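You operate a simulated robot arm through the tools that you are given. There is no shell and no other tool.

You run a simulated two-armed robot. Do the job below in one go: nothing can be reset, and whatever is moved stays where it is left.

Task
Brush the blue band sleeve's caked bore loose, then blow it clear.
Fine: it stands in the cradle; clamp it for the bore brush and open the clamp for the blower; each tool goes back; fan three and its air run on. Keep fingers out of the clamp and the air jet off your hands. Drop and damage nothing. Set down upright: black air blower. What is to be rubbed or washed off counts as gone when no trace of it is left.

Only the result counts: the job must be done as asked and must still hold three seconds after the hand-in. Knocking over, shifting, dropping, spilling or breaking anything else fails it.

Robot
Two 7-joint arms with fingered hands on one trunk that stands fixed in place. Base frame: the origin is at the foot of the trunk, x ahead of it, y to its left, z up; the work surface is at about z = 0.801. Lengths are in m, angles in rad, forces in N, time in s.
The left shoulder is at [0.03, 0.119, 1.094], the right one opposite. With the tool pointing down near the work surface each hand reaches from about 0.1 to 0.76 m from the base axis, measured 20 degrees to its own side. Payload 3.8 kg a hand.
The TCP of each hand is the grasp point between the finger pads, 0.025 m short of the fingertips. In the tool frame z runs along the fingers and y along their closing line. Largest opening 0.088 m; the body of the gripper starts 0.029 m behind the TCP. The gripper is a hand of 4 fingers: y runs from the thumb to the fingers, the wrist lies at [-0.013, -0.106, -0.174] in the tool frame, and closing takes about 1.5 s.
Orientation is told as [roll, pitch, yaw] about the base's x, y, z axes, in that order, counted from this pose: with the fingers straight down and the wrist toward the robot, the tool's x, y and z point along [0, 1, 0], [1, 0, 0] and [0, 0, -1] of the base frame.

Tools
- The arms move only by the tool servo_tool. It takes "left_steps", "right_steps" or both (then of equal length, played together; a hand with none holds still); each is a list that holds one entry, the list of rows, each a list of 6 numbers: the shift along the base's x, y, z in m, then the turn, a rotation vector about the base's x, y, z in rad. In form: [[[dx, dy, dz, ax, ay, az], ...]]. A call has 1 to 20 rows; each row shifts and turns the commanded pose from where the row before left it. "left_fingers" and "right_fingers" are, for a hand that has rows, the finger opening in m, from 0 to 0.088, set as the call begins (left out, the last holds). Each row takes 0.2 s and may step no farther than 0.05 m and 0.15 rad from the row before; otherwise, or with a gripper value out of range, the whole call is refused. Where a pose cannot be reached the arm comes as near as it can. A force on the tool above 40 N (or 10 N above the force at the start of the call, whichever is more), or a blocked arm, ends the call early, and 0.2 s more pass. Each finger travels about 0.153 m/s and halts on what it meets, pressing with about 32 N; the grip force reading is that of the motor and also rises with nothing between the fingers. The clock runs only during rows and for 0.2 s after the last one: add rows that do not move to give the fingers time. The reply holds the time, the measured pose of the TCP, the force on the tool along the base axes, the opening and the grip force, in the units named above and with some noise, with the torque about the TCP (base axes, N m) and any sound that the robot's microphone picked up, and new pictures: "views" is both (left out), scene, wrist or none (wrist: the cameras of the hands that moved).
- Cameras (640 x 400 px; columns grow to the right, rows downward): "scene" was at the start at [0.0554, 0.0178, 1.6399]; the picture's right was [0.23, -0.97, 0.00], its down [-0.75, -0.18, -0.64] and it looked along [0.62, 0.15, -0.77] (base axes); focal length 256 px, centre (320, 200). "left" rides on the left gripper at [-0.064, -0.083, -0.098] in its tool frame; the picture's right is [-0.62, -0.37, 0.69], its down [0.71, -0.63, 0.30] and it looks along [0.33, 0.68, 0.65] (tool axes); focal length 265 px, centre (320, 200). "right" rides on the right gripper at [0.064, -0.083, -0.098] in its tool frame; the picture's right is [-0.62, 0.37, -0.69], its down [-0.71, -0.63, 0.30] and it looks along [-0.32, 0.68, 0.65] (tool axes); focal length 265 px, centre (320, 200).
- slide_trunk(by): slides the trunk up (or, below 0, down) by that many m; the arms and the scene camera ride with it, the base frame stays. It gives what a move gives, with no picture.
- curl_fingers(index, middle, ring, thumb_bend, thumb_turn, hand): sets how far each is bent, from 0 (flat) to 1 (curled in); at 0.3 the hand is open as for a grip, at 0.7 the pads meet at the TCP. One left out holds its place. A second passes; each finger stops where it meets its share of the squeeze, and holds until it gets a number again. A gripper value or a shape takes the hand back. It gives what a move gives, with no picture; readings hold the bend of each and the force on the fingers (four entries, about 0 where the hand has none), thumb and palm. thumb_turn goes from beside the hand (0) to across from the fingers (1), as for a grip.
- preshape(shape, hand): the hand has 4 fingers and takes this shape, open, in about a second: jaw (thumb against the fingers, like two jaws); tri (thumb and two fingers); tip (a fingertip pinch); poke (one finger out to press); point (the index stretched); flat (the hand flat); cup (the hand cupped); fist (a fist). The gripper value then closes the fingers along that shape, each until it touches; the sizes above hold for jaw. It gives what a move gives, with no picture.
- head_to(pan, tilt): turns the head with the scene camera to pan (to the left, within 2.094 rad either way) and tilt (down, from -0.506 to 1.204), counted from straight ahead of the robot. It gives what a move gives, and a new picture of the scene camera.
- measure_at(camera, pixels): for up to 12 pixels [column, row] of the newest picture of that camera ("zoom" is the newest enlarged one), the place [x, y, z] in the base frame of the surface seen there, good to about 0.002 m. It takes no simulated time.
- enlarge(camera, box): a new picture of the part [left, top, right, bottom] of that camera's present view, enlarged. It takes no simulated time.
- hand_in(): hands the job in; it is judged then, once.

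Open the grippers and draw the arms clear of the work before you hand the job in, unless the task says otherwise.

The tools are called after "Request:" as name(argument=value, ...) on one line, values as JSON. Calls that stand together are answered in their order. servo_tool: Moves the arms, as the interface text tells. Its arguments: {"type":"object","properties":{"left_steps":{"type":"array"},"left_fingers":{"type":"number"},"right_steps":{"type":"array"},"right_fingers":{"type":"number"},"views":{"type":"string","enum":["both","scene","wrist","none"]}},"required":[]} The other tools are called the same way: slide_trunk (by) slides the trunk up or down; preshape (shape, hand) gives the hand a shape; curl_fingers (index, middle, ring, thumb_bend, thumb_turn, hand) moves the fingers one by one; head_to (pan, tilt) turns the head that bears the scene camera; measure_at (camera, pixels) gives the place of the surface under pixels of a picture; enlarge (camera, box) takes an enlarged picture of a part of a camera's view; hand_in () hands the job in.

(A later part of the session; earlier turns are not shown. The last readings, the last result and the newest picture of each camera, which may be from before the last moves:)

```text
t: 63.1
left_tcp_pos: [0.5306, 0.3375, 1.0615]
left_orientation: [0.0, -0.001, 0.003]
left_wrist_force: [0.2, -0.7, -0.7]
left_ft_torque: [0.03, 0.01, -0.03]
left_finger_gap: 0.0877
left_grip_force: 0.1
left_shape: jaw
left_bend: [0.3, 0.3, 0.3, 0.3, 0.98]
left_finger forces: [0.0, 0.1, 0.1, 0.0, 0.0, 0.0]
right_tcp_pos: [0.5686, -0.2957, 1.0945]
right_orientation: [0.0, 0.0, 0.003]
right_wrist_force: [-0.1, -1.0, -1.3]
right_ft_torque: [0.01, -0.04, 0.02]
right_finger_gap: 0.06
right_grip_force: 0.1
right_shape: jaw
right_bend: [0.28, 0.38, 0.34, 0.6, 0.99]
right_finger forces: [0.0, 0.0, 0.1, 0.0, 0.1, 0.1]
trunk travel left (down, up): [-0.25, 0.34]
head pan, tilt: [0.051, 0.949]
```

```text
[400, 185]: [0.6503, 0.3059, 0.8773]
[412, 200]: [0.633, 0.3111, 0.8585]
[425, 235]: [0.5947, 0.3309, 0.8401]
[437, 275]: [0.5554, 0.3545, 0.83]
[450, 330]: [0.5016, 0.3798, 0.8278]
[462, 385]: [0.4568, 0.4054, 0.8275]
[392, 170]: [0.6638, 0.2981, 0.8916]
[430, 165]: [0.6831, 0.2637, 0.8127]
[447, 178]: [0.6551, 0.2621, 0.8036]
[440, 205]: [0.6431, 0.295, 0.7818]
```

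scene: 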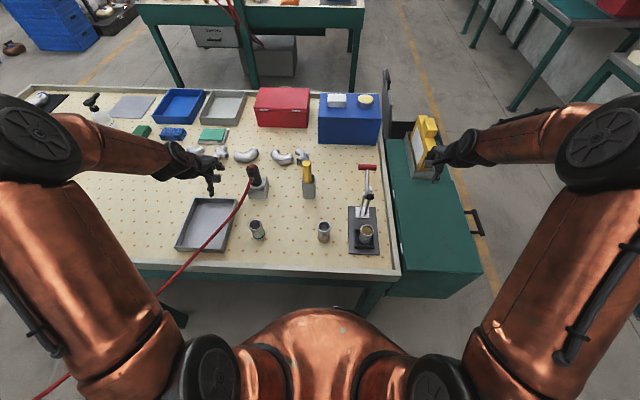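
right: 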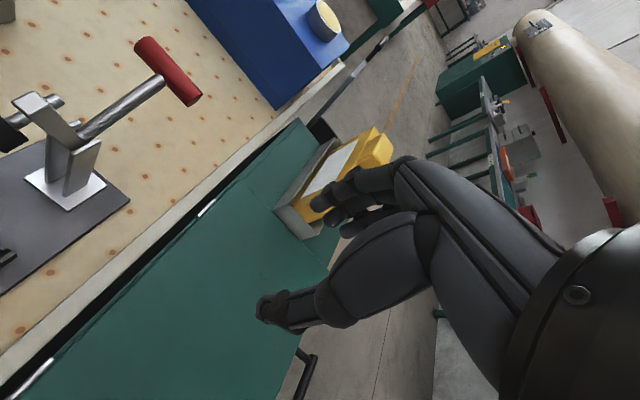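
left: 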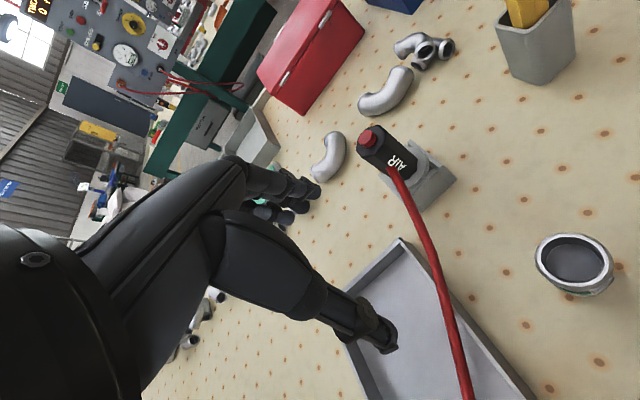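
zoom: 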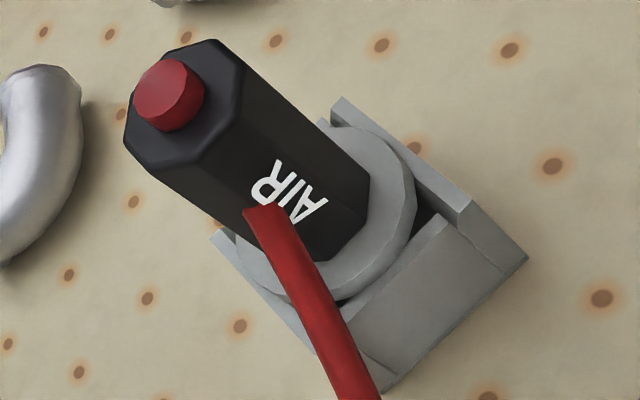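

Blower centre ≈(0.689,0.2885), body z 0.845–0.930, button top 0.939; the hose drops to z≈0.83 away from it. I'll turn the left hand so the fingers point nearly horizontal toward (+x,-y), starting with yaw then tilt, up high.

Request:
servo_tool(left_steps=[[[0.008, 0.0033, 0, 0, 0, 0.1309], [0.008, 0.0033, 0, 0, 0, 0.1309], [0.008, 0.0033, 0, 0, 0, 0.1309], [0.008, 0.0033, 0, 0, 0, 0.1309], [0.008, 0.0033, -0.003, -0.1175, -0.0679, 0], [0.008, 0.0033, -0.003, -0.1175, -0.0679, 0], [0.008, 0.0033, -0.003, -0.1175, -0.0679, 0], [0.008, 0.0033, -0.003, -0.1175, -0.0679, 0], [0.008, 0.0033, -0.003, -0.1175, -0.0679, 0], [0.008, 0.0033, -0.003, -0.1175, -0.0679, 0], [0.008, 0.0033, -0.003, -0.1175, -0.0679, 0], [0.008, 0.0033, -0.003, -0.1175, -0.0679, 0], [0.008, 0.0033, -0.003, -0.1175, -0.0679, 0], [0, 0, 0, 0, 0, 0]]], left_fingers=0.088, views="both")

```text
t: 66.1
left_tcp_pos: [0.6329, 0.3813, 1.033]
left_orientation: [-1.222, -0.001, 0.526]
left_wrist_force: [0.3, -0.9, -0.3]
left_ft_torque: [0.0, 0.02, -0.04]
left_finger_gap: 0.0875
left_grip_force: 0.0
left_shape: jaw
left_bend: [0.3, 0.3, 0.3, 0.3, 0.98]
left_finger forces: [0.0, 0.0, 0.0, 0.1, 0.0, 0.0]
right_tcp_pos: [0.5711, -0.2948, 1.0934]
right_orientation: [-0.001, 0.0, 0.0]
right_wrist_force: [-0.8, -0.9, 0.3]
right_ft_torque: [-0.02, 0.02, 0.0]
right_finger_gap: 0.0599
right_grip_force: 0.1
right_shape: jaw
right_bend: [0.28, 0.38, 0.34, 0.6, 0.99]
right_finger forces: [0.1, 0.0, 0.1, 0.0, 0.0, 0.0]
trunk travel left (down, up): [-0.25, 0.34]
head pan, tilt: [0.051, 0.949]
```

scene: 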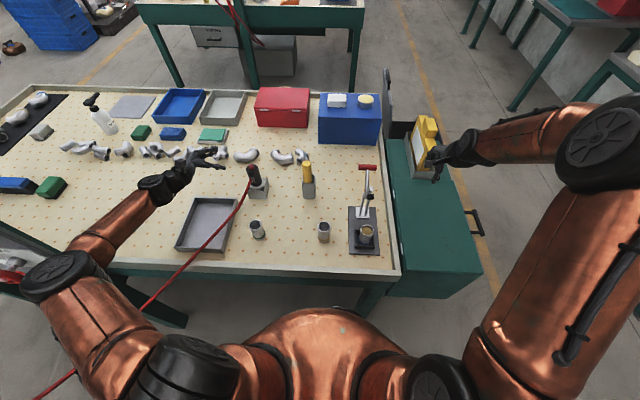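
left: 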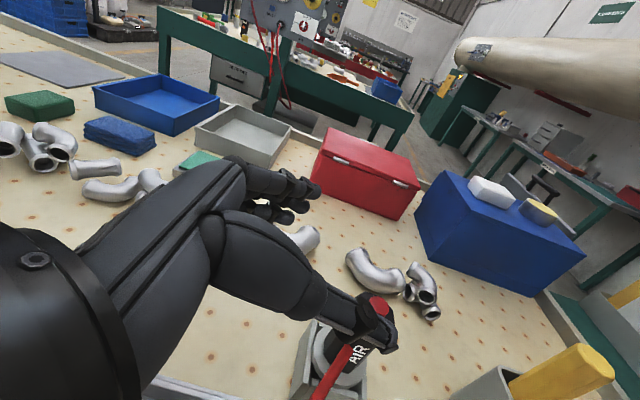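

The elbow swung left (scene 55,275), near the panel's lower corner (10,262). I measure both to know the clearance.

Request:
measure_at(camera="scene", pixels=[[55, 270], [30, 270], [22, 285], [10, 265], [5, 240], [12, 283], [60, 300], [95, 235]])

Request:
enlarge(camera="scene", box=[0, 200, 120, 340])

```text
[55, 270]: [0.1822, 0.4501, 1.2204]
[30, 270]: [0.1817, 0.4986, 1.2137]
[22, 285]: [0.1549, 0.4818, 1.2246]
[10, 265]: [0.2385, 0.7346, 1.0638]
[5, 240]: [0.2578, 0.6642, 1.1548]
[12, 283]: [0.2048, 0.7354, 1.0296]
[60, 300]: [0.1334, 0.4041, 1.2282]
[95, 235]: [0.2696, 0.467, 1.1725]
```

```text
2.86 times, centred on (60, 270) of scene
```

zoom: 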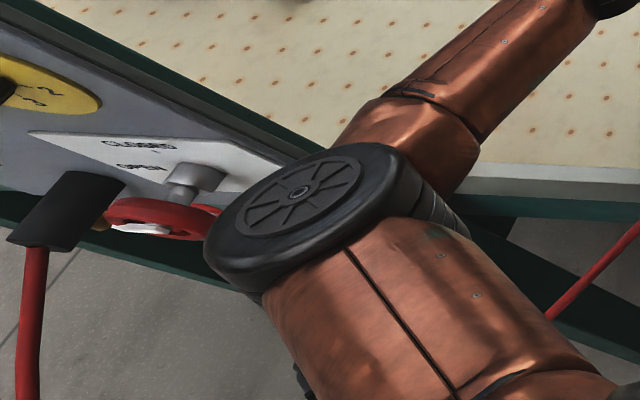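

The elbow is ~15 cm clear of panel three's valve. I lower the left hand to the pre-grasp height beside the blower.

Request:
servo_tool(left_steps=[[[0.001, 0, -0.025, 0, 0, 0], [0.001, 0, -0.025, 0, 0, 0], [0, 0, -0.025, 0, 0, 0], [0, 0, -0.012, 0, 0, 0], [0, 0, 0, 0, 0, 0]]], views="both")

Request:
measure_at(camera="left", pixels=[[378, 240], [385, 200], [380, 215], [390, 220], [320, 190], [385, 335]])

Request:
enlarge(camera="scene", box=[150, 120, 310, 240])

```text
t: 67.3
left_tcp_pos: [0.6368, 0.3805, 0.9461]
left_orientation: [-1.221, -0.001, 0.525]
left_wrist_force: [0.1, 0.3, -0.1]
left_ft_torque: [0.0, 0.03, -0.03]
left_finger_gap: 0.0878
left_grip_force: 0.2
left_shape: jaw
left_bend: [0.3, 0.3, 0.3, 0.3, 0.98]
left_finger forces: [0.0, 0.0, 0.0, 0.0, 0.0, 0.0]
right_tcp_pos: [0.5709, -0.2948, 1.0958]
right_orientation: [-0.001, 0.001, 0.001]
right_wrist_force: [-0.9, 0.3, 0.0]
right_ft_torque: [0.04, 0.01, 0.01]
right_finger_gap: 0.0598
right_grip_force: 0.0
right_shape: jaw
right_bend: [0.28, 0.38, 0.34, 0.6, 0.99]
right_finger forces: [0.0, 0.0, 0.0, 0.0, 0.0, 0.0]
trunk travel left (down, up): [-0.25, 0.34]
head pan, tilt: [0.051, 0.949]
```

scene: 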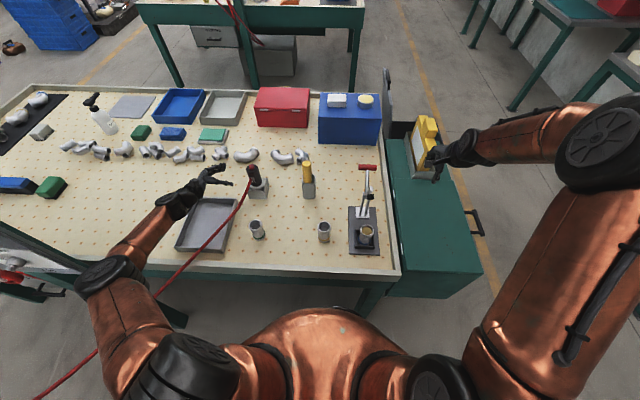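
left: 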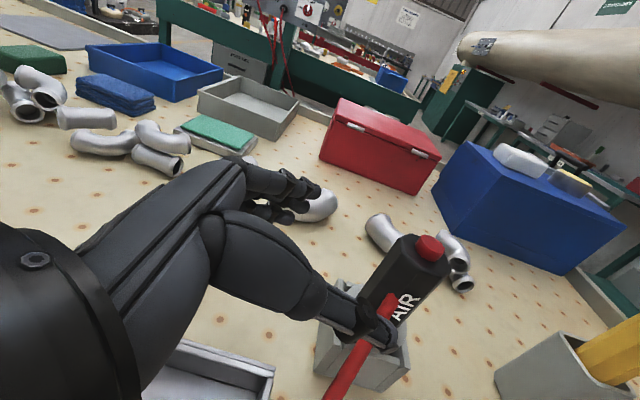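

```text
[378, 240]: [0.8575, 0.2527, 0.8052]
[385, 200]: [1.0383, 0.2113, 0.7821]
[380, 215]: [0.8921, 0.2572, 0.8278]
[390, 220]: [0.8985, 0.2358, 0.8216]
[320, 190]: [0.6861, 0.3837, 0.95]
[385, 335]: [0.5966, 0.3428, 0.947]
```

```text
3.33 times, centred on (230, 180) of scene
```

zoom: 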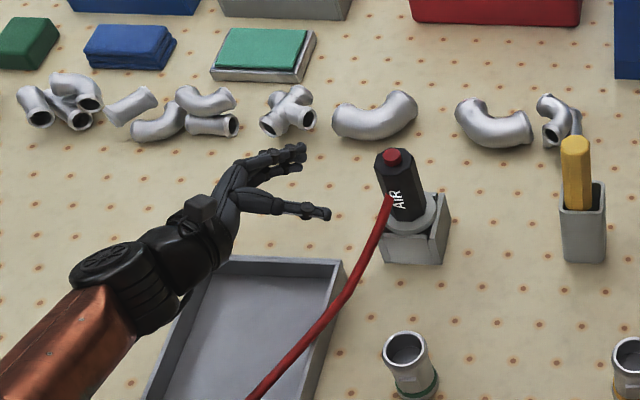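

The hand is aligned, thumb passing above the hose. I advance along the finger direction two thirds of the way and check.

Request:
servo_tool(left_steps=[[[0.0086, -0.0149, -0.0063, 0, 0, 0], [0.0086, -0.0149, -0.0063, 0, 0, 0], [0.0086, -0.0149, -0.0063, 0, 0, 0], [0.0086, -0.0149, -0.0063, 0, 0, 0], [0, 0, 0, 0, 0, 0]]], views="both")

Request:
enlarge(camera="scene", box=[190, 130, 310, 230])

Request:
enlarge(camera="left", box=[240, 140, 480, 380])

```text
t: 68.5
left_tcp_pos: [0.6702, 0.3224, 0.9205]
left_orientation: [-1.221, 0.0, 0.523]
left_wrist_force: [-0.1, -0.4, -0.1]
left_ft_torque: [-0.01, -0.03, 0.0]
left_finger_gap: 0.0877
left_grip_force: 0.0
left_shape: jaw
left_bend: [0.3, 0.3, 0.3, 0.3, 0.98]
left_finger forces: [0.0, 0.0, 0.0, 0.0, 0.1, 0.0]
right_tcp_pos: [0.5695, -0.2946, 1.0934]
right_orientation: [0.001, 0.0, -0.001]
right_wrist_force: [-0.4, 0.0, 0.1]
right_ft_torque: [0.0, 0.04, 0.01]
right_finger_gap: 0.0599
right_grip_force: 0.0
right_shape: jaw
right_bend: [0.28, 0.38, 0.34, 0.6, 0.99]
right_finger forces: [0.1, 0.1, 0.0, 0.1, 0.1, 0.0]
trunk travel left (down, up): [-0.25, 0.34]
head pan, tilt: [0.051, 0.949]
```

scene: 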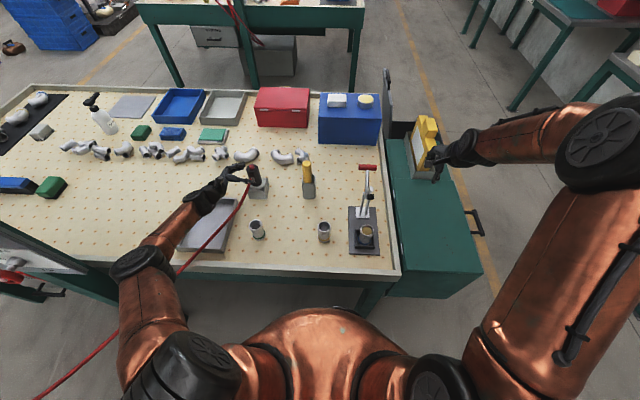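
left: 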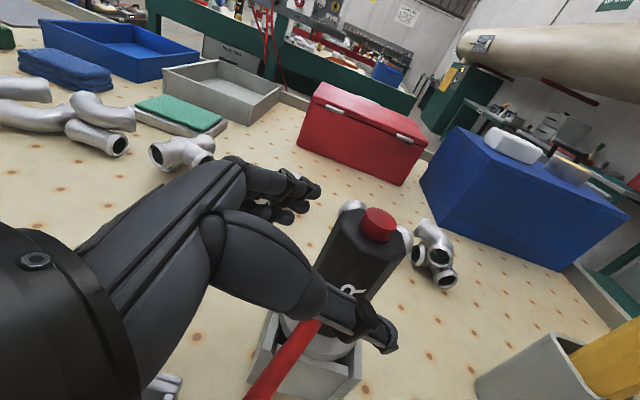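

```text
4.00 times, centred on (250, 180) of scene
```

zoom: 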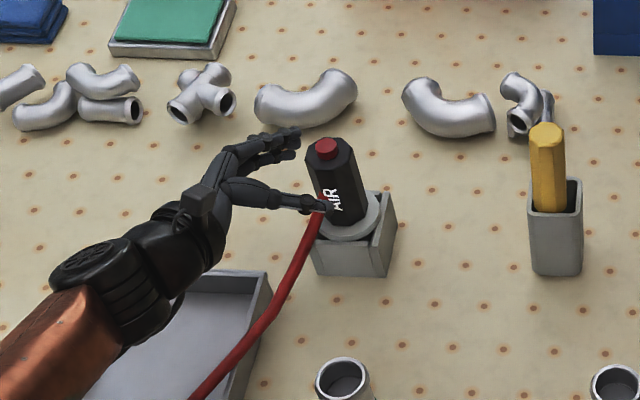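

```text
1.67 times, centred on (360, 260) of left
```

zoom: 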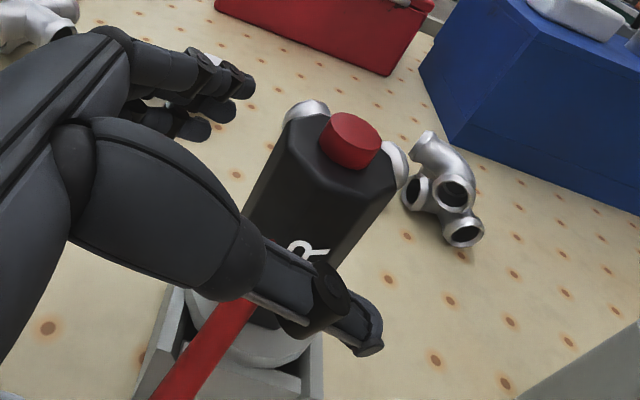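

The blower body is entering between thumb and fingers. I advance the last 36 mm.

Request:
servo_tool(left_steps=[[[0.0057, -0.01, -0.0042, 0, 0, 0], [0.0057, -0.01, -0.0042, 0, 0, 0], [0.0057, -0.01, -0.0042, 0, 0, 0], [0, 0, 0, 0, 0, 0]]], views="both")

Request:
enlarge(camera="scene", box=[190, 130, 310, 230])

Request:
enlarge(camera="left", box=[240, 140, 480, 380])

```text
t: 69.5
left_tcp_pos: [0.6861, 0.2913, 0.9096]
left_orientation: [-1.222, -0.001, 0.524]
left_wrist_force: [-0.3, 0.8, 0.1]
left_ft_torque: [0.0, 0.0, 0.01]
left_finger_gap: 0.0877
left_grip_force: 0.0
left_shape: jaw
left_bend: [0.3, 0.3, 0.3, 0.3, 0.98]
left_finger forces: [0.0, 0.0, 0.0, 0.1, 0.1, 0.0]
right_tcp_pos: [0.5708, -0.2931, 1.0937]
right_orientation: [0.001, 0.0, 0.001]
right_wrist_force: [0.8, 0.8, 0.1]
right_ft_torque: [-0.02, 0.03, -0.01]
right_finger_gap: 0.0598
right_grip_force: 0.2
right_shape: jaw
right_bend: [0.28, 0.38, 0.34, 0.6, 0.99]
right_finger forces: [0.0, 0.1, 0.0, 0.1, 0.0, 0.1]
trunk travel left (down, up): [-0.25, 0.34]
head pan, tilt: [0.051, 0.949]
```

scene: 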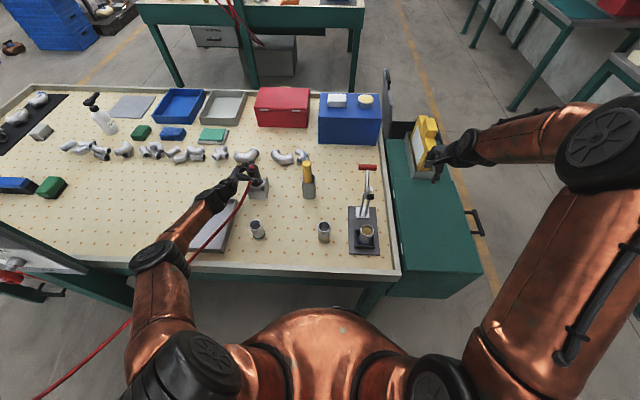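
left: 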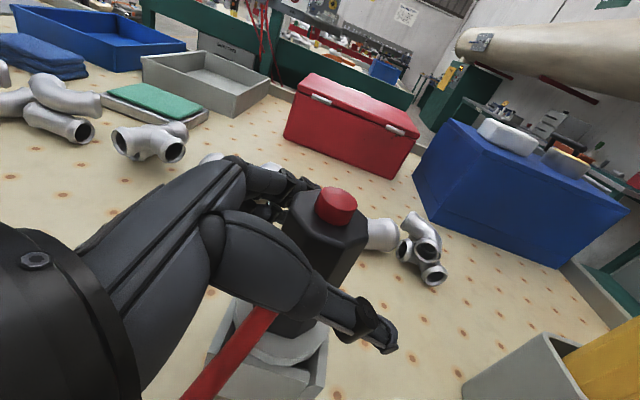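

```text
4.00 times, centred on (250, 180) of scene
```

zoom: 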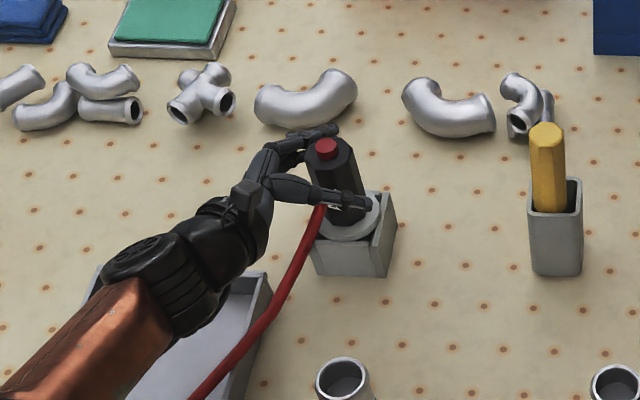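

```text
1.67 times, centred on (360, 260) of left
```

zoom: 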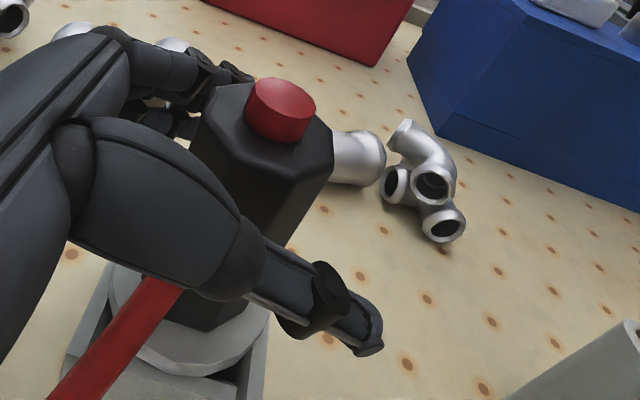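

Thumb and fingers flank the body, hose beneath the thumb, button free on top. I close the grip.

Request:
servo_tool(left_steps=[[[0, 0, 0, 0, 0, 0], [0, 0, 0, 0, 0, 0], [0, 0, 0, 0, 0, 0], [0, 0, 0, 0, 0, 0], [0, 0, 0, 0, 0, 0], [0, 0, 0, 0, 0, 0], [0, 0, 0, 0, 0, 0], [0, 0, 0, 0, 0, 0]]], left_fingers=0.02, views="both")

Request:
enlarge(camera="scene", box=[190, 130, 310, 230])

Request:
enlarge(camera="left", box=[240, 140, 480, 380])

```text
t: 71.3
left_tcp_pos: [0.6863, 0.2922, 0.9093]
left_orientation: [-1.222, -0.002, 0.525]
left_wrist_force: [0.9, -2.0, 1.8]
left_ft_torque: [0.03, -0.1, 0.02]
left_finger_gap: 0.0301
left_grip_force: 32.0
left_shape: jaw
left_bend: [0.75, 0.52, 0.45, 0.75, 1.0]
left_finger forces: [15.6, 7.5, 3.8, 0.1, 27.6, 0.0]
right_tcp_pos: [0.5702, -0.2952, 1.0939]
right_orientation: [-0.001, 0.0, 0.0]
right_wrist_force: [0.2, -0.1, -0.2]
right_ft_torque: [0.03, -0.03, 0.0]
right_finger_gap: 0.0595
right_grip_force: 0.1
right_shape: jaw
right_bend: [0.28, 0.38, 0.34, 0.6, 0.99]
right_finger forces: [0.1, 0.0, 0.0, 0.0, 0.0, 0.0]
trunk travel left (down, up): [-0.25, 0.34]
head pan, tilt: [0.051, 0.949]
```

scene: 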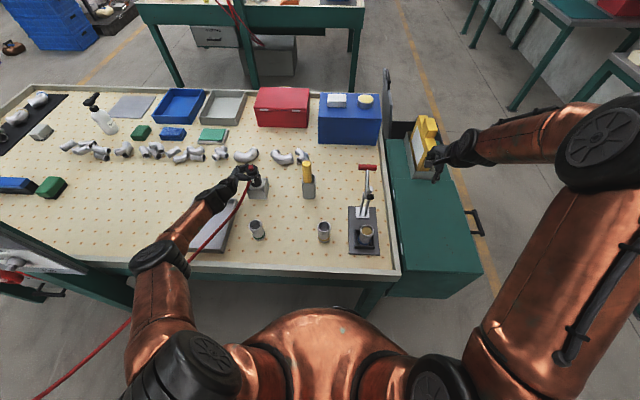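
left: 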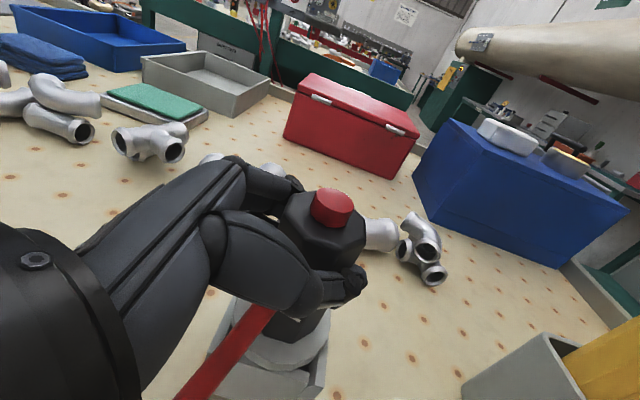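

```text
4.00 times, centred on (250, 180) of scene
```

zoom: 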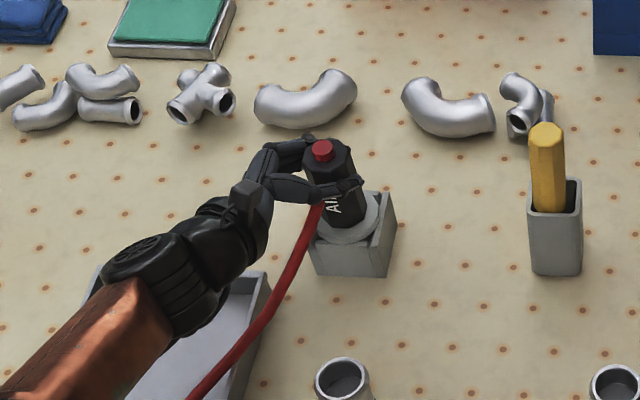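

```text
1.67 times, centred on (360, 260) of left
```

zoom: 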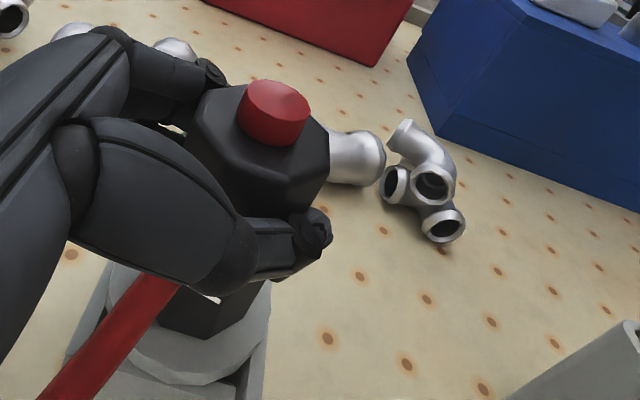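

The grip is firm (32 N, all fingers in contact). I lift the blower straight up slowly.

Request:
servo_tool(left_steps=[[[0, 0, 0.008, 0, 0, 0], [0, 0, 0.015, 0, 0, 0], [0, 0, 0.02, 0, 0, 0], [0, 0, 0.025, 0, 0, 0], [0, 0, 0.025, 0, 0, 0], [0, 0, 0.025, 0, 0, 0], [0, 0, 0, 0, 0, 0]]], views="both")

Request:
enlarge(camera="scene", box=[190, 110, 310, 220])

Request:
enlarge(camera="left", box=[240, 140, 480, 380])

```text
t: 72.9
left_tcp_pos: [0.6887, 0.2918, 1.026]
left_orientation: [-1.22, 0.003, 0.526]
left_wrist_force: [-0.1, 0.1, -2.5]
left_ft_torque: [-0.04, 0.01, -0.02]
left_finger_gap: 0.0301
left_grip_force: 32.3
left_shape: jaw
left_bend: [0.75, 0.52, 0.45, 0.75, 1.0]
left_finger forces: [15.1, 6.9, 3.5, 0.0, 27.0, 0.0]
right_tcp_pos: [0.5707, -0.2937, 1.0945]
right_orientation: [0.0, 0.001, 0.0]
right_wrist_force: [0.2, 0.1, 0.9]
right_ft_torque: [0.0, -0.02, -0.01]
right_finger_gap: 0.0599
right_grip_force: 0.0
right_shape: jaw
right_bend: [0.28, 0.38, 0.34, 0.6, 0.99]
right_finger forces: [0.0, 0.0, 0.0, 0.0, 0.1, 0.0]
trunk travel left (down, up): [-0.25, 0.34]
head pan, tilt: [0.051, 0.949]
```

scene: 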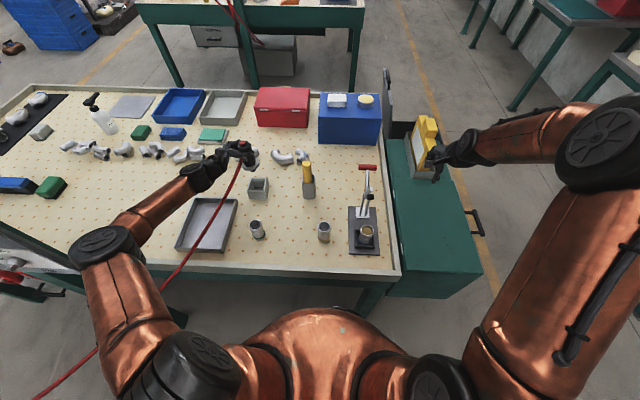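
left: 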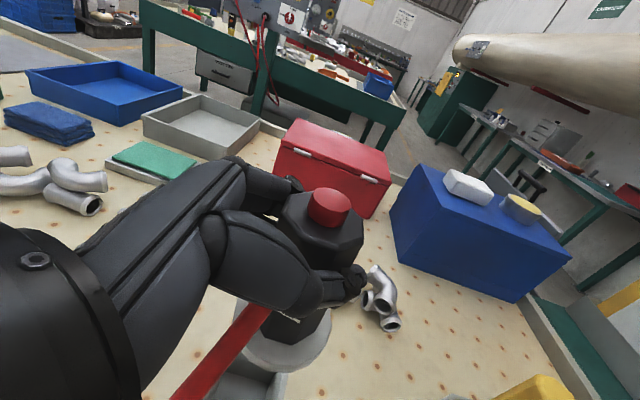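

```text
3.64 times, centred on (250, 165) of scene
```

zoom: 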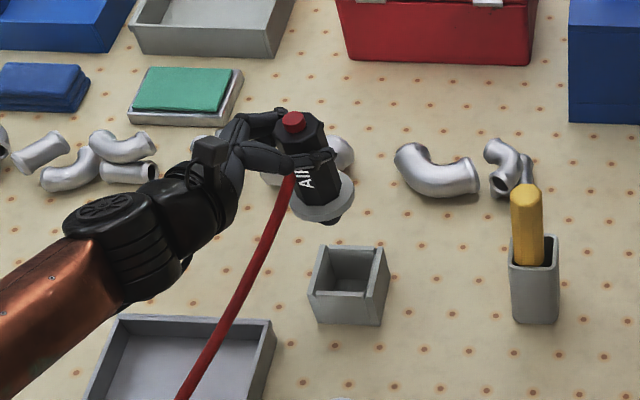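

```text
1.67 times, centred on (360, 260) of left
```

zoom: 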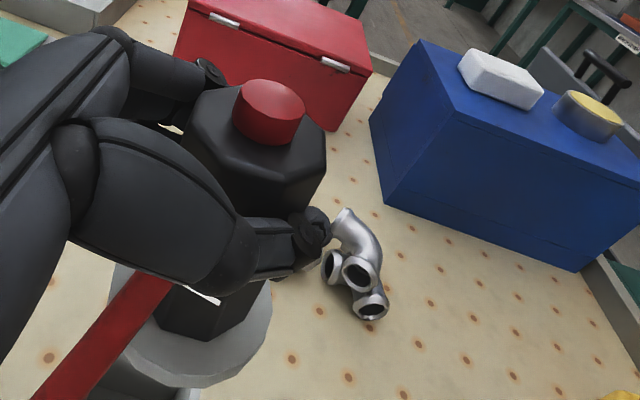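

The blower is out; below the collar a short dark nozzle shows (zoom 330,220). I measure nozzle and collar heights.

Request:
enlarge(camera="scene", box=[230, 130, 280, 180])

Request:
measure_at(camera="zoom", pixels=[[340, 260], [345, 275], [335, 285], [300, 250], [350, 235], [270, 240], [250, 90], [350, 270], [330, 270]])

```text
8.00 times, centred on (255, 155) of scene
```

zoom: 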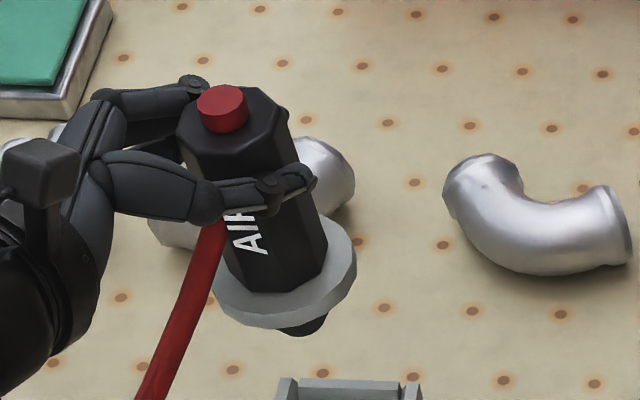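

```text
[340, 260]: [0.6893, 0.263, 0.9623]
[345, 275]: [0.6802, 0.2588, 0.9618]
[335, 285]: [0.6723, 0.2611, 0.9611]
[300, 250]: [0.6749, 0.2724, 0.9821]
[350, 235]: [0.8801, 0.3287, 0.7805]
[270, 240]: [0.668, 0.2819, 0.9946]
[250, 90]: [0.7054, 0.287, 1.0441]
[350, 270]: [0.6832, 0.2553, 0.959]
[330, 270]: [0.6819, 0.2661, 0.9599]
```

I measure the visible nozzle stub.

Request:
measure_at(camera="zoom", pixels=[[305, 325], [310, 330], [295, 330], [318, 325], [240, 305], [280, 322], [225, 105], [215, 118]])

```text
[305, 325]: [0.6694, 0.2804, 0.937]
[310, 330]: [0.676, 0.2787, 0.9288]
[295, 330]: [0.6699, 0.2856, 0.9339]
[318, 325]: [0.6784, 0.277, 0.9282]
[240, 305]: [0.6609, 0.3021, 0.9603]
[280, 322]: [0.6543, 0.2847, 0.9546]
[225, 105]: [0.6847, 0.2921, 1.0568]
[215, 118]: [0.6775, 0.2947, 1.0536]
```

The nozzle is a short cone below the collar. I'll move the right hand out of the way and carry the blower toward the sleeve at a safe height (z 1.06), first back toward the robot.

Request:
servo_tool(left_steps=[[[-0.02, -0.008, 0.012, 0, 0, 0], [-0.033, -0.0135, 0.01, 0, 0, 0], [-0.035, -0.014, 0.008, 0, 0, 0], [-0.035, -0.014, 0.004, 0, 0, 0], [-0.035, -0.014, 0, 0, 0, 0], [-0.035, -0.014, 0, 0, 0, 0], [-0.035, -0.014, 0, 0, 0, 0], [0, 0, 0, 0, 0, 0]]], right_steps=[[[0, -0.02, 0.02, 0, 0, 0], [0, -0.02, 0.02, 0, 0, 0], [0, -0.02, 0.02, 0, 0, 0], [0, -0.02, 0.02, 0, 0, 0], [0, -0.02, 0.02, 0, 0, 0], [0, 0, 0, 0, 0, 0], [0, 0, 0, 0, 0, 0], [0, 0, 0, 0, 0, 0]]], views="both")

```text
t: 74.7
left_tcp_pos: [0.4591, 0.2, 1.0613]
left_orientation: [-1.22, 0.001, 0.525]
left_wrist_force: [1.1, 0.3, -3.0]
left_ft_torque: [0.01, 0.01, -0.03]
left_finger_gap: 0.0299
left_grip_force: 31.6
left_shape: jaw
left_bend: [0.75, 0.53, 0.46, 0.75, 1.0]
left_finger forces: [15.5, 6.8, 3.5, 0.1, 27.0, 0.0]
right_tcp_pos: [0.5708, -0.3941, 1.1955]
right_orientation: [-0.001, 0.0, 0.001]
right_wrist_force: [0.4, 0.7, 0.9]
right_ft_torque: [0.0, -0.01, -0.01]
right_finger_gap: 0.0602
right_grip_force: 0.0
right_shape: jaw
right_bend: [0.28, 0.38, 0.34, 0.6, 0.99]
right_finger forces: [0.0, 0.1, 0.0, 0.0, 0.1, 0.0]
trunk travel left (down, up): [-0.25, 0.34]
head pan, tilt: [0.051, 0.949]
```

scene: 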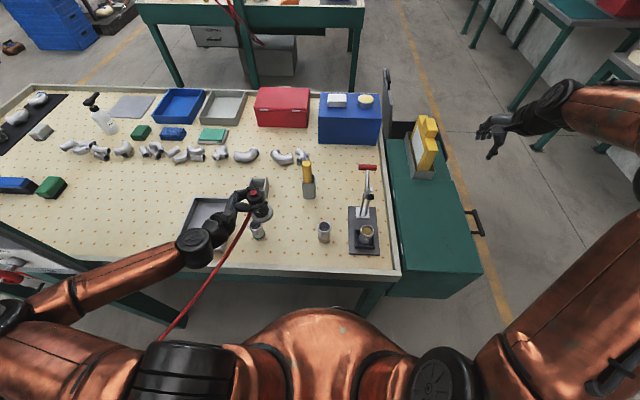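
right: 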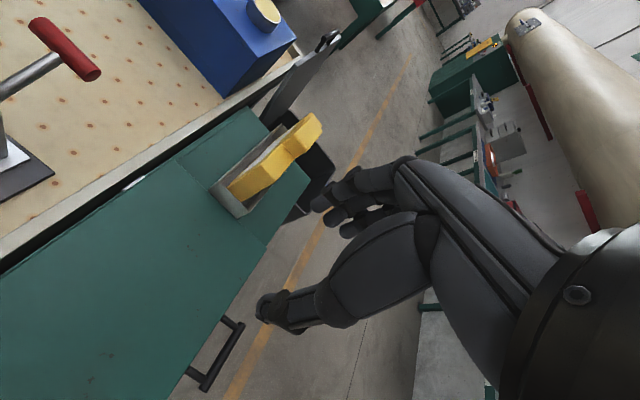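
left: 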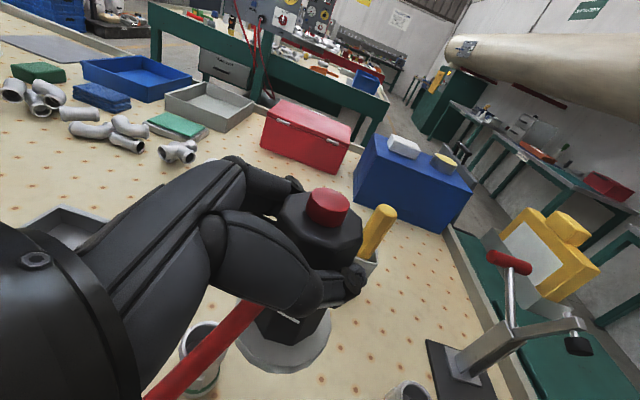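

The elbow moved outward (scene 15,315), near the valve (12,280) in the image. I check the real distance.

Request:
measure_at(camera="scene", pixels=[[5, 310], [20, 312], [30, 305], [12, 278], [8, 285], [25, 275], [5, 330], [80, 330]])

Request:
enlarge(camera="scene", box=[0, 220, 120, 360])

```text
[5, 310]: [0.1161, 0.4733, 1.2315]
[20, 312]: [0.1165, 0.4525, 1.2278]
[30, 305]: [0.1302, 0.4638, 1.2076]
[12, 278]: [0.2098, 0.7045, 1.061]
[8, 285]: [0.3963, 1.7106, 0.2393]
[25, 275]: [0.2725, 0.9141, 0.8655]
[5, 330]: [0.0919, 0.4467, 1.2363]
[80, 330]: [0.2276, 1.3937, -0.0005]
```

```text
2.86 times, centred on (60, 290) of scene
```

zoom: 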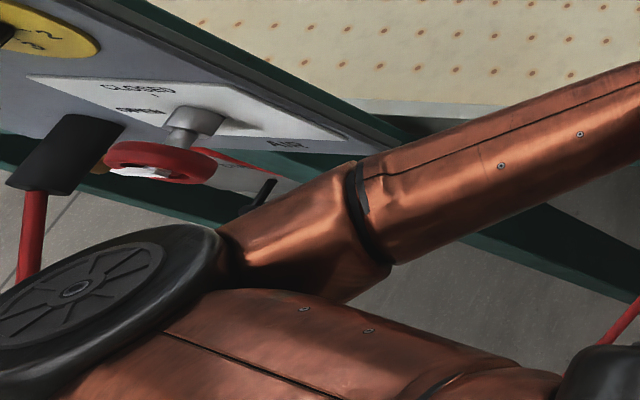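

Elbow to valve is still ~0.3 m. I carry the blower across at x≈0.455 to near the sleeve.

Request:
servo_tool(left_steps=[[[-0.001, -0.025, 0, 0, 0, 0], [-0.001, -0.035, 0, 0, 0, 0], [-0.001, -0.0375, 0, 0, 0, 0], [0, -0.0375, 0, 0, 0, 0], [0, -0.0375, 0, 0, 0, 0], [0, -0.0375, 0, 0, 0, 0], [0, -0.0375, 0, 0, 0, 0], [0, -0.035, 0, 0, 0, 0], [0, 0, 0, 0, 0, 0]]], views="both")

Request:
enlarge(camera="scene", box=[300, 160, 420, 280])

```text
t: 76.7
left_tcp_pos: [0.4553, -0.0819, 1.0585]
left_orientation: [-1.221, 0.0, 0.527]
left_wrist_force: [0.6, 1.3, -2.7]
left_ft_torque: [-0.01, 0.0, -0.02]
left_finger_gap: 0.0296
left_grip_force: 32.0
left_shape: jaw
left_bend: [0.75, 0.53, 0.46, 0.76, 1.0]
left_finger forces: [16.0, 6.7, 3.5, 0.0, 27.0, 0.1]
right_tcp_pos: [0.5712, -0.3944, 1.1945]
right_orientation: [0.001, 0.0, 0.001]
right_wrist_force: [-0.7, 0.6, -1.2]
right_ft_torque: [-0.04, -0.02, 0.0]
right_finger_gap: 0.0599
right_grip_force: 0.1
right_shape: jaw
right_bend: [0.28, 0.38, 0.34, 0.6, 0.99]
right_finger forces: [0.0, 0.0, 0.0, 0.0, 0.0, 0.1]
trunk travel left (down, up): [-0.25, 0.34]
head pan, tilt: [0.051, 0.949]
```

scene: 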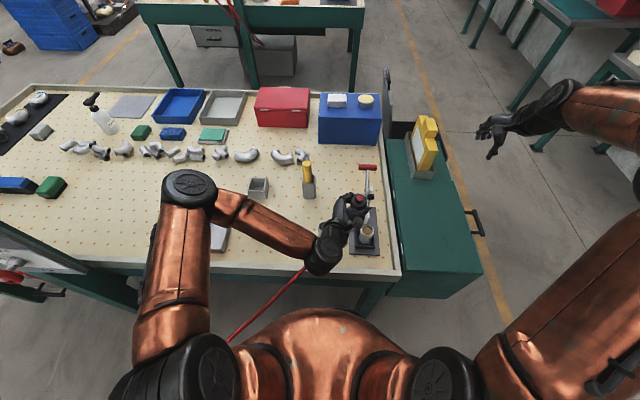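
left: 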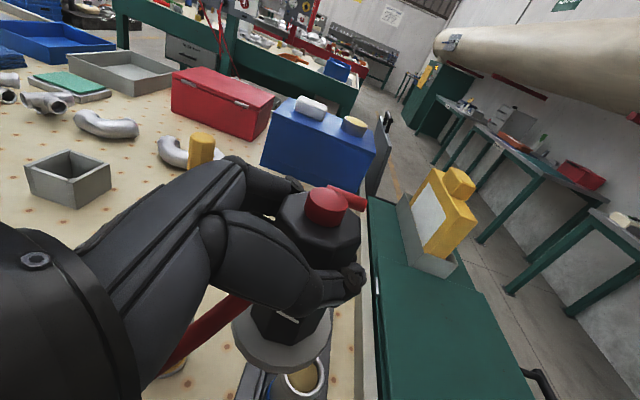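

```text
3.33 times, centred on (360, 220) of scene
```

zoom: 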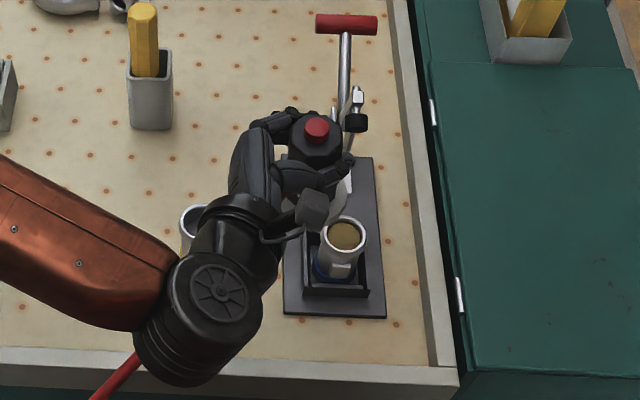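

The blower is near the sleeve. I measure the finger extents, button and clamp foot to check clearances at the blow pose.

Request:
enlarge(camera="scene", box=[325, 185, 385, 235])

Request:
measure_at(camera="zoom", pixels=[[297, 145], [275, 150], [310, 130], [225, 140], [260, 115], [290, 108], [395, 205], [375, 220], [285, 200], [345, 180], [365, 130], [380, 300]])

```text
8.00 times, centred on (355, 210) of scene
```

zoom: 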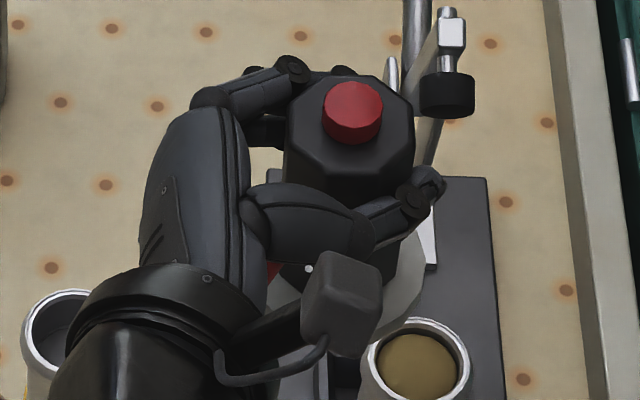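

```text
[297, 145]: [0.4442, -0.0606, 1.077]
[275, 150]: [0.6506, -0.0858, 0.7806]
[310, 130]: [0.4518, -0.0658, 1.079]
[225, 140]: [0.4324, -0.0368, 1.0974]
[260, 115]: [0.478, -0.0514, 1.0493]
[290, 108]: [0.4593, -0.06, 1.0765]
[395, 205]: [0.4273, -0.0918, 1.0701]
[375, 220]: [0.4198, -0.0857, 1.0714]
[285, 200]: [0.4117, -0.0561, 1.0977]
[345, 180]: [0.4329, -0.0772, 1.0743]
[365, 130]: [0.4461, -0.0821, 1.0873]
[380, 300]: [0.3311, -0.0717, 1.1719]
```

I measure the button's top centre and the body top edges to locate the blower axis.

Request:
measure_at(camera="zoom", pixels=[[352, 100], [335, 105], [370, 100], [352, 88], [352, 118], [352, 165], [400, 110], [295, 115], [345, 78], [405, 150], [450, 95], [450, 75]])

Request:
measure_at(camera="scene", pixels=[[365, 226], [372, 232], [358, 232], [365, 238], [366, 232]])

```text
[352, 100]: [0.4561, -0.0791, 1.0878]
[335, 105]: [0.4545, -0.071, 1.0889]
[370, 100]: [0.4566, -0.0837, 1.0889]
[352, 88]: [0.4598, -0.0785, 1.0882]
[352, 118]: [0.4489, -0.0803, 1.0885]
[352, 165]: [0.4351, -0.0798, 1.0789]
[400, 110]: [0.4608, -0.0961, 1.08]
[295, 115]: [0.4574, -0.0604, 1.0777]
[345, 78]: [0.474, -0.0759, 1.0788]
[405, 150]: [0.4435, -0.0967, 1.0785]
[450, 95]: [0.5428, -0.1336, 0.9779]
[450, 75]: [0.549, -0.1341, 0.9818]
```

```text
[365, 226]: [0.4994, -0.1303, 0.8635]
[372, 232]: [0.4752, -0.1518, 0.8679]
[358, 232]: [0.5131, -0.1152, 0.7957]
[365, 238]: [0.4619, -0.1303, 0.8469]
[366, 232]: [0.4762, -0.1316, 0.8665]
```

Blower axis is at (0.4555,-0.079), button top 1.0885. I move it over the sleeve (axis to (0.487,-0.134)), staying at z≈1.03, and preshape the right hand to poke while yawing it.

Request:
servo_tool(left_steps=[[[0.008, -0.0138, -0.007, 0, 0, 0], [0.008, -0.0138, -0.007, 0, 0, 0], [0.008, -0.0138, -0.007, 0, 0, 0], [0.0077, -0.0138, -0.007, 0, 0, 0], [0, 0, 0, 0, 0, 0]]], views="both")

Request:
preshape(shape="poke", hand="right")

Request:
enlarge(camera="scene", box=[325, 180, 405, 260])

Request:
enlarge(camera="left", box=[220, 170, 440, 400])

```text
t: 77.9
left_tcp_pos: [0.4885, -0.1376, 1.0318]
left_orientation: [-1.22, 0.0, 0.525]
left_wrist_force: [0.2, 0.1, -2.7]
left_ft_torque: [-0.01, 0.03, -0.01]
left_finger_gap: 0.0298
left_grip_force: 32.2
left_shape: jaw
left_bend: [0.75, 0.53, 0.46, 0.76, 1.0]
left_finger forces: [16.1, 6.6, 3.5, 0.0, 27.0, 0.1]
right_tcp_pos: [0.5714, -0.3948, 1.1956]
right_orientation: [0.0, 0.0, 0.001]
right_wrist_force: [-0.3, 0.0, -0.8]
right_ft_torque: [0.02, 0.01, 0.01]
right_finger_gap: 0.0599
right_grip_force: 0.0
right_shape: jaw
right_bend: [0.28, 0.38, 0.34, 0.6, 0.99]
right_finger forces: [0.1, 0.1, 0.0, 0.0, 0.0, 0.0]
trunk travel left (down, up): [-0.25, 0.34]
head pan, tilt: [0.051, 0.949]
```

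scene: 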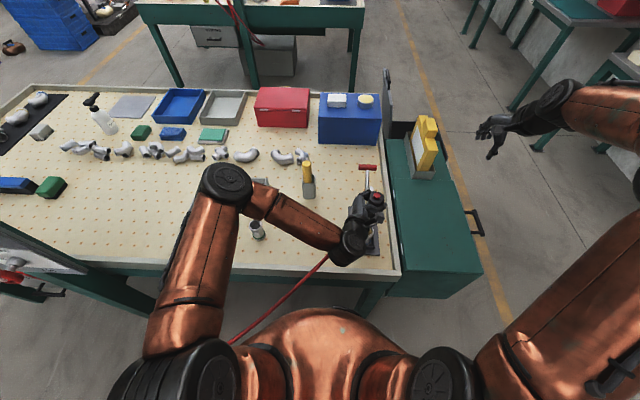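
left: 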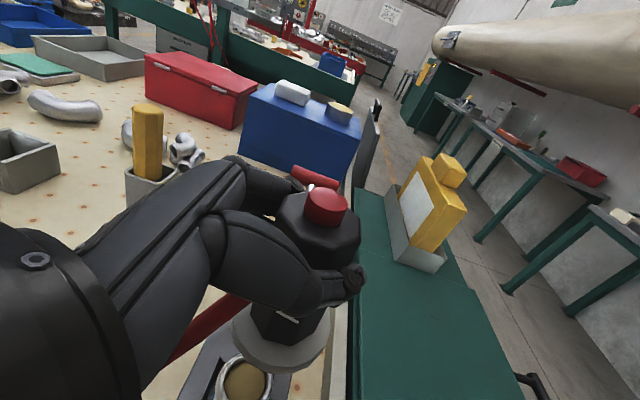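

```text
t: 78.8
left_tcp_pos: [0.4882, -0.139, 1.0317]
left_orientation: [-1.22, 0.0, 0.524]
left_wrist_force: [0.3, 0.4, -3.1]
left_ft_torque: [0.02, 0.0, -0.01]
left_finger_gap: 0.0298
left_grip_force: 32.1
left_shape: jaw
left_bend: [0.75, 0.53, 0.46, 0.76, 1.0]
left_finger forces: [15.9, 6.5, 3.4, 0.0, 27.0, 0.0]
right_tcp_pos: [0.5702, -0.3951, 1.1942]
right_orientation: [0.0, 0.001, -0.001]
right_wrist_force: [-0.4, -0.4, -0.1]
right_ft_torque: [0.04, -0.02, 0.0]
right_finger_gap: 0.0
right_grip_force: 0.1
right_shape: poke
right_bend: [0.7, 0.7, 0.99, 1.0, 1.0]
right_finger forces: [0.0, 0.0, 0.0, 0.1, 0.1, 0.0]
trunk travel left (down, up): [-0.25, 0.34]
head pan, tilt: [0.051, 0.949]
```

```text
5.00 times, centred on (365, 220) of scene
```

zoom: 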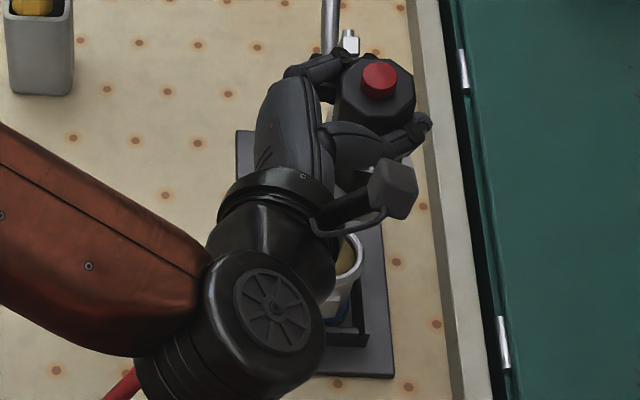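

```text
1.74 times, centred on (330, 285) of left
```

zoom: 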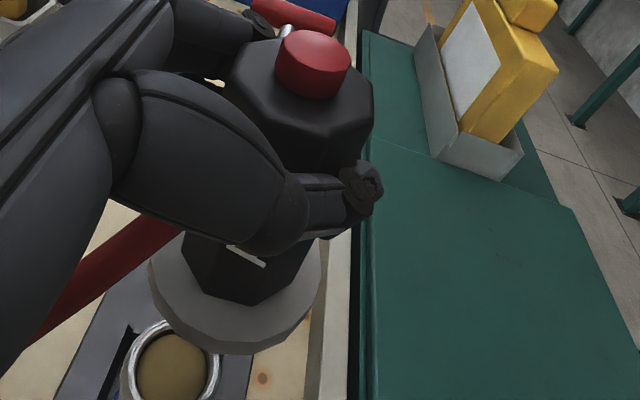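

The blower is over the sleeve. I check the finger-to-foot clearance and view the right hand's poke shape while yawing it toward its pressing orientation.

Request:
measure_at(camera="zoom", pixels=[[345, 62], [330, 65], [300, 72], [350, 42], [375, 62], [420, 125], [380, 75], [385, 88]])

Request:
servo_tool(right_steps=[[[-0.015, 0.0, 0.005, 0, 0, 0.14], [-0.015, 0.0, 0.005, 0, 0, 0.14], [-0.015, 0.0, 0.005, 0, 0, 0.14], [-0.015, 0.0, 0.005, 0, 0, 0.14], [-0.015, 0.0, 0.005, 0, 0, 0.14], [-0.01, 0.0, 0.0, 0, 0, 0.14], [-0.01, 0.0, 0.0, 0, 0, 0.14], [0, 0, 0, 0, 0, 0.14], [0, 0, 0, 0, 0, 0.14]]], views="both")

```text
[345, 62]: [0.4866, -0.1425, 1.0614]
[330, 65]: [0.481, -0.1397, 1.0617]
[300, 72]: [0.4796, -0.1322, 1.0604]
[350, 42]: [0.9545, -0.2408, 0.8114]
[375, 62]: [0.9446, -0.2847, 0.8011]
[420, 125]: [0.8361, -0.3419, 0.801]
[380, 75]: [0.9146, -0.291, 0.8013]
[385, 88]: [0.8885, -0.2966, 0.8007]
```

```text
t: 80.8
left_tcp_pos: [0.4883, -0.138, 1.0313]
left_orientation: [-1.221, 0.0, 0.525]
left_wrist_force: [0.5, 0.6, -2.4]
left_ft_torque: [-0.02, 0.01, -0.01]
left_finger_gap: 0.0298
left_grip_force: 31.6
left_shape: jaw
left_bend: [0.75, 0.53, 0.46, 0.76, 1.0]
left_finger forces: [16.0, 6.6, 3.5, 0.1, 27.0, 0.1]
right_tcp_pos: [0.4741, -0.395, 1.2188]
right_orientation: [0.0, 0.0, 1.266]
right_wrist_force: [0.3, -0.4, 1.5]
right_ft_torque: [0.01, 0.0, -0.03]
right_finger_gap: 0.0001
right_grip_force: 0.0
right_shape: poke
right_bend: [0.7, 0.7, 0.99, 1.0, 1.0]
right_finger forces: [0.0, 0.0, 0.0, 0.0, 0.0, 0.1]
trunk travel left (down, up): [-0.25, 0.34]
head pan, tilt: [0.051, 0.949]
```

scene: 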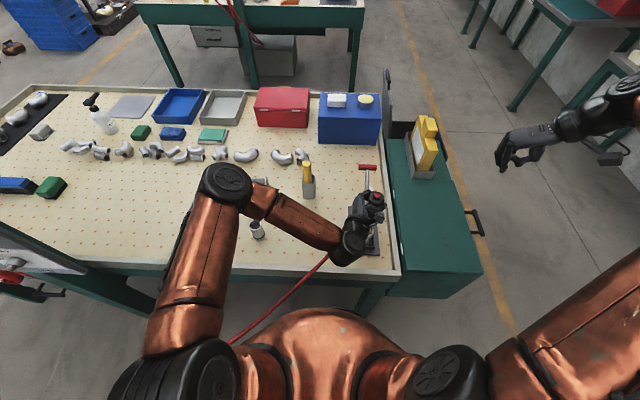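
right: 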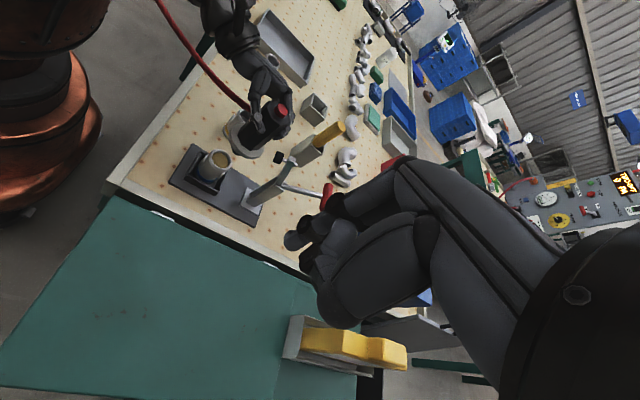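

The right wrist camera now sees the blower and sleeve from the side (240,130). I zoom in there for nozzle geometry and clearances.

Request:
enlarge(camera="right", box=[170, 70, 330, 220])

Request:
enlarge(camera="right", box=[250, 150, 480, 340])

```text
2.67 times, centred on (250, 145) of right
```

zoom: 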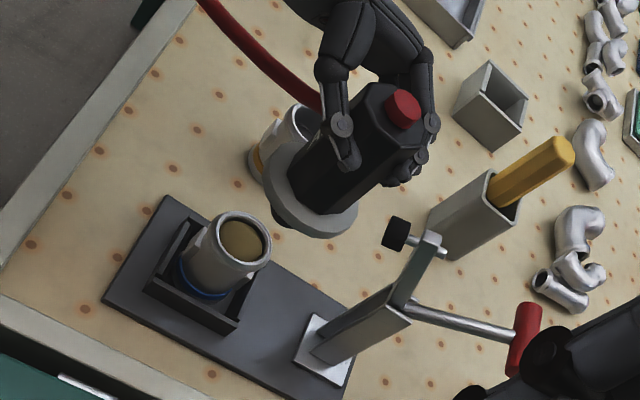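

```text
2.11 times, centred on (365, 245) of right
```

zoom: 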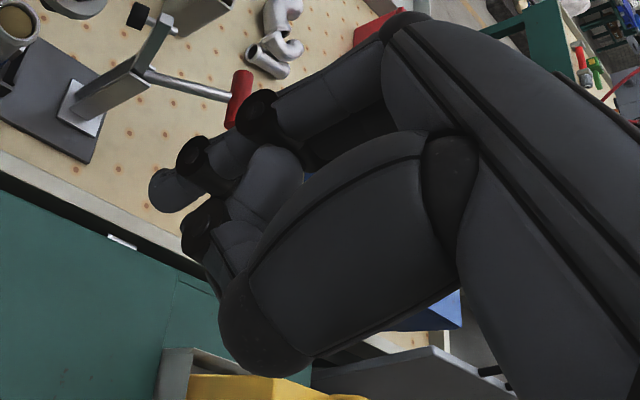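

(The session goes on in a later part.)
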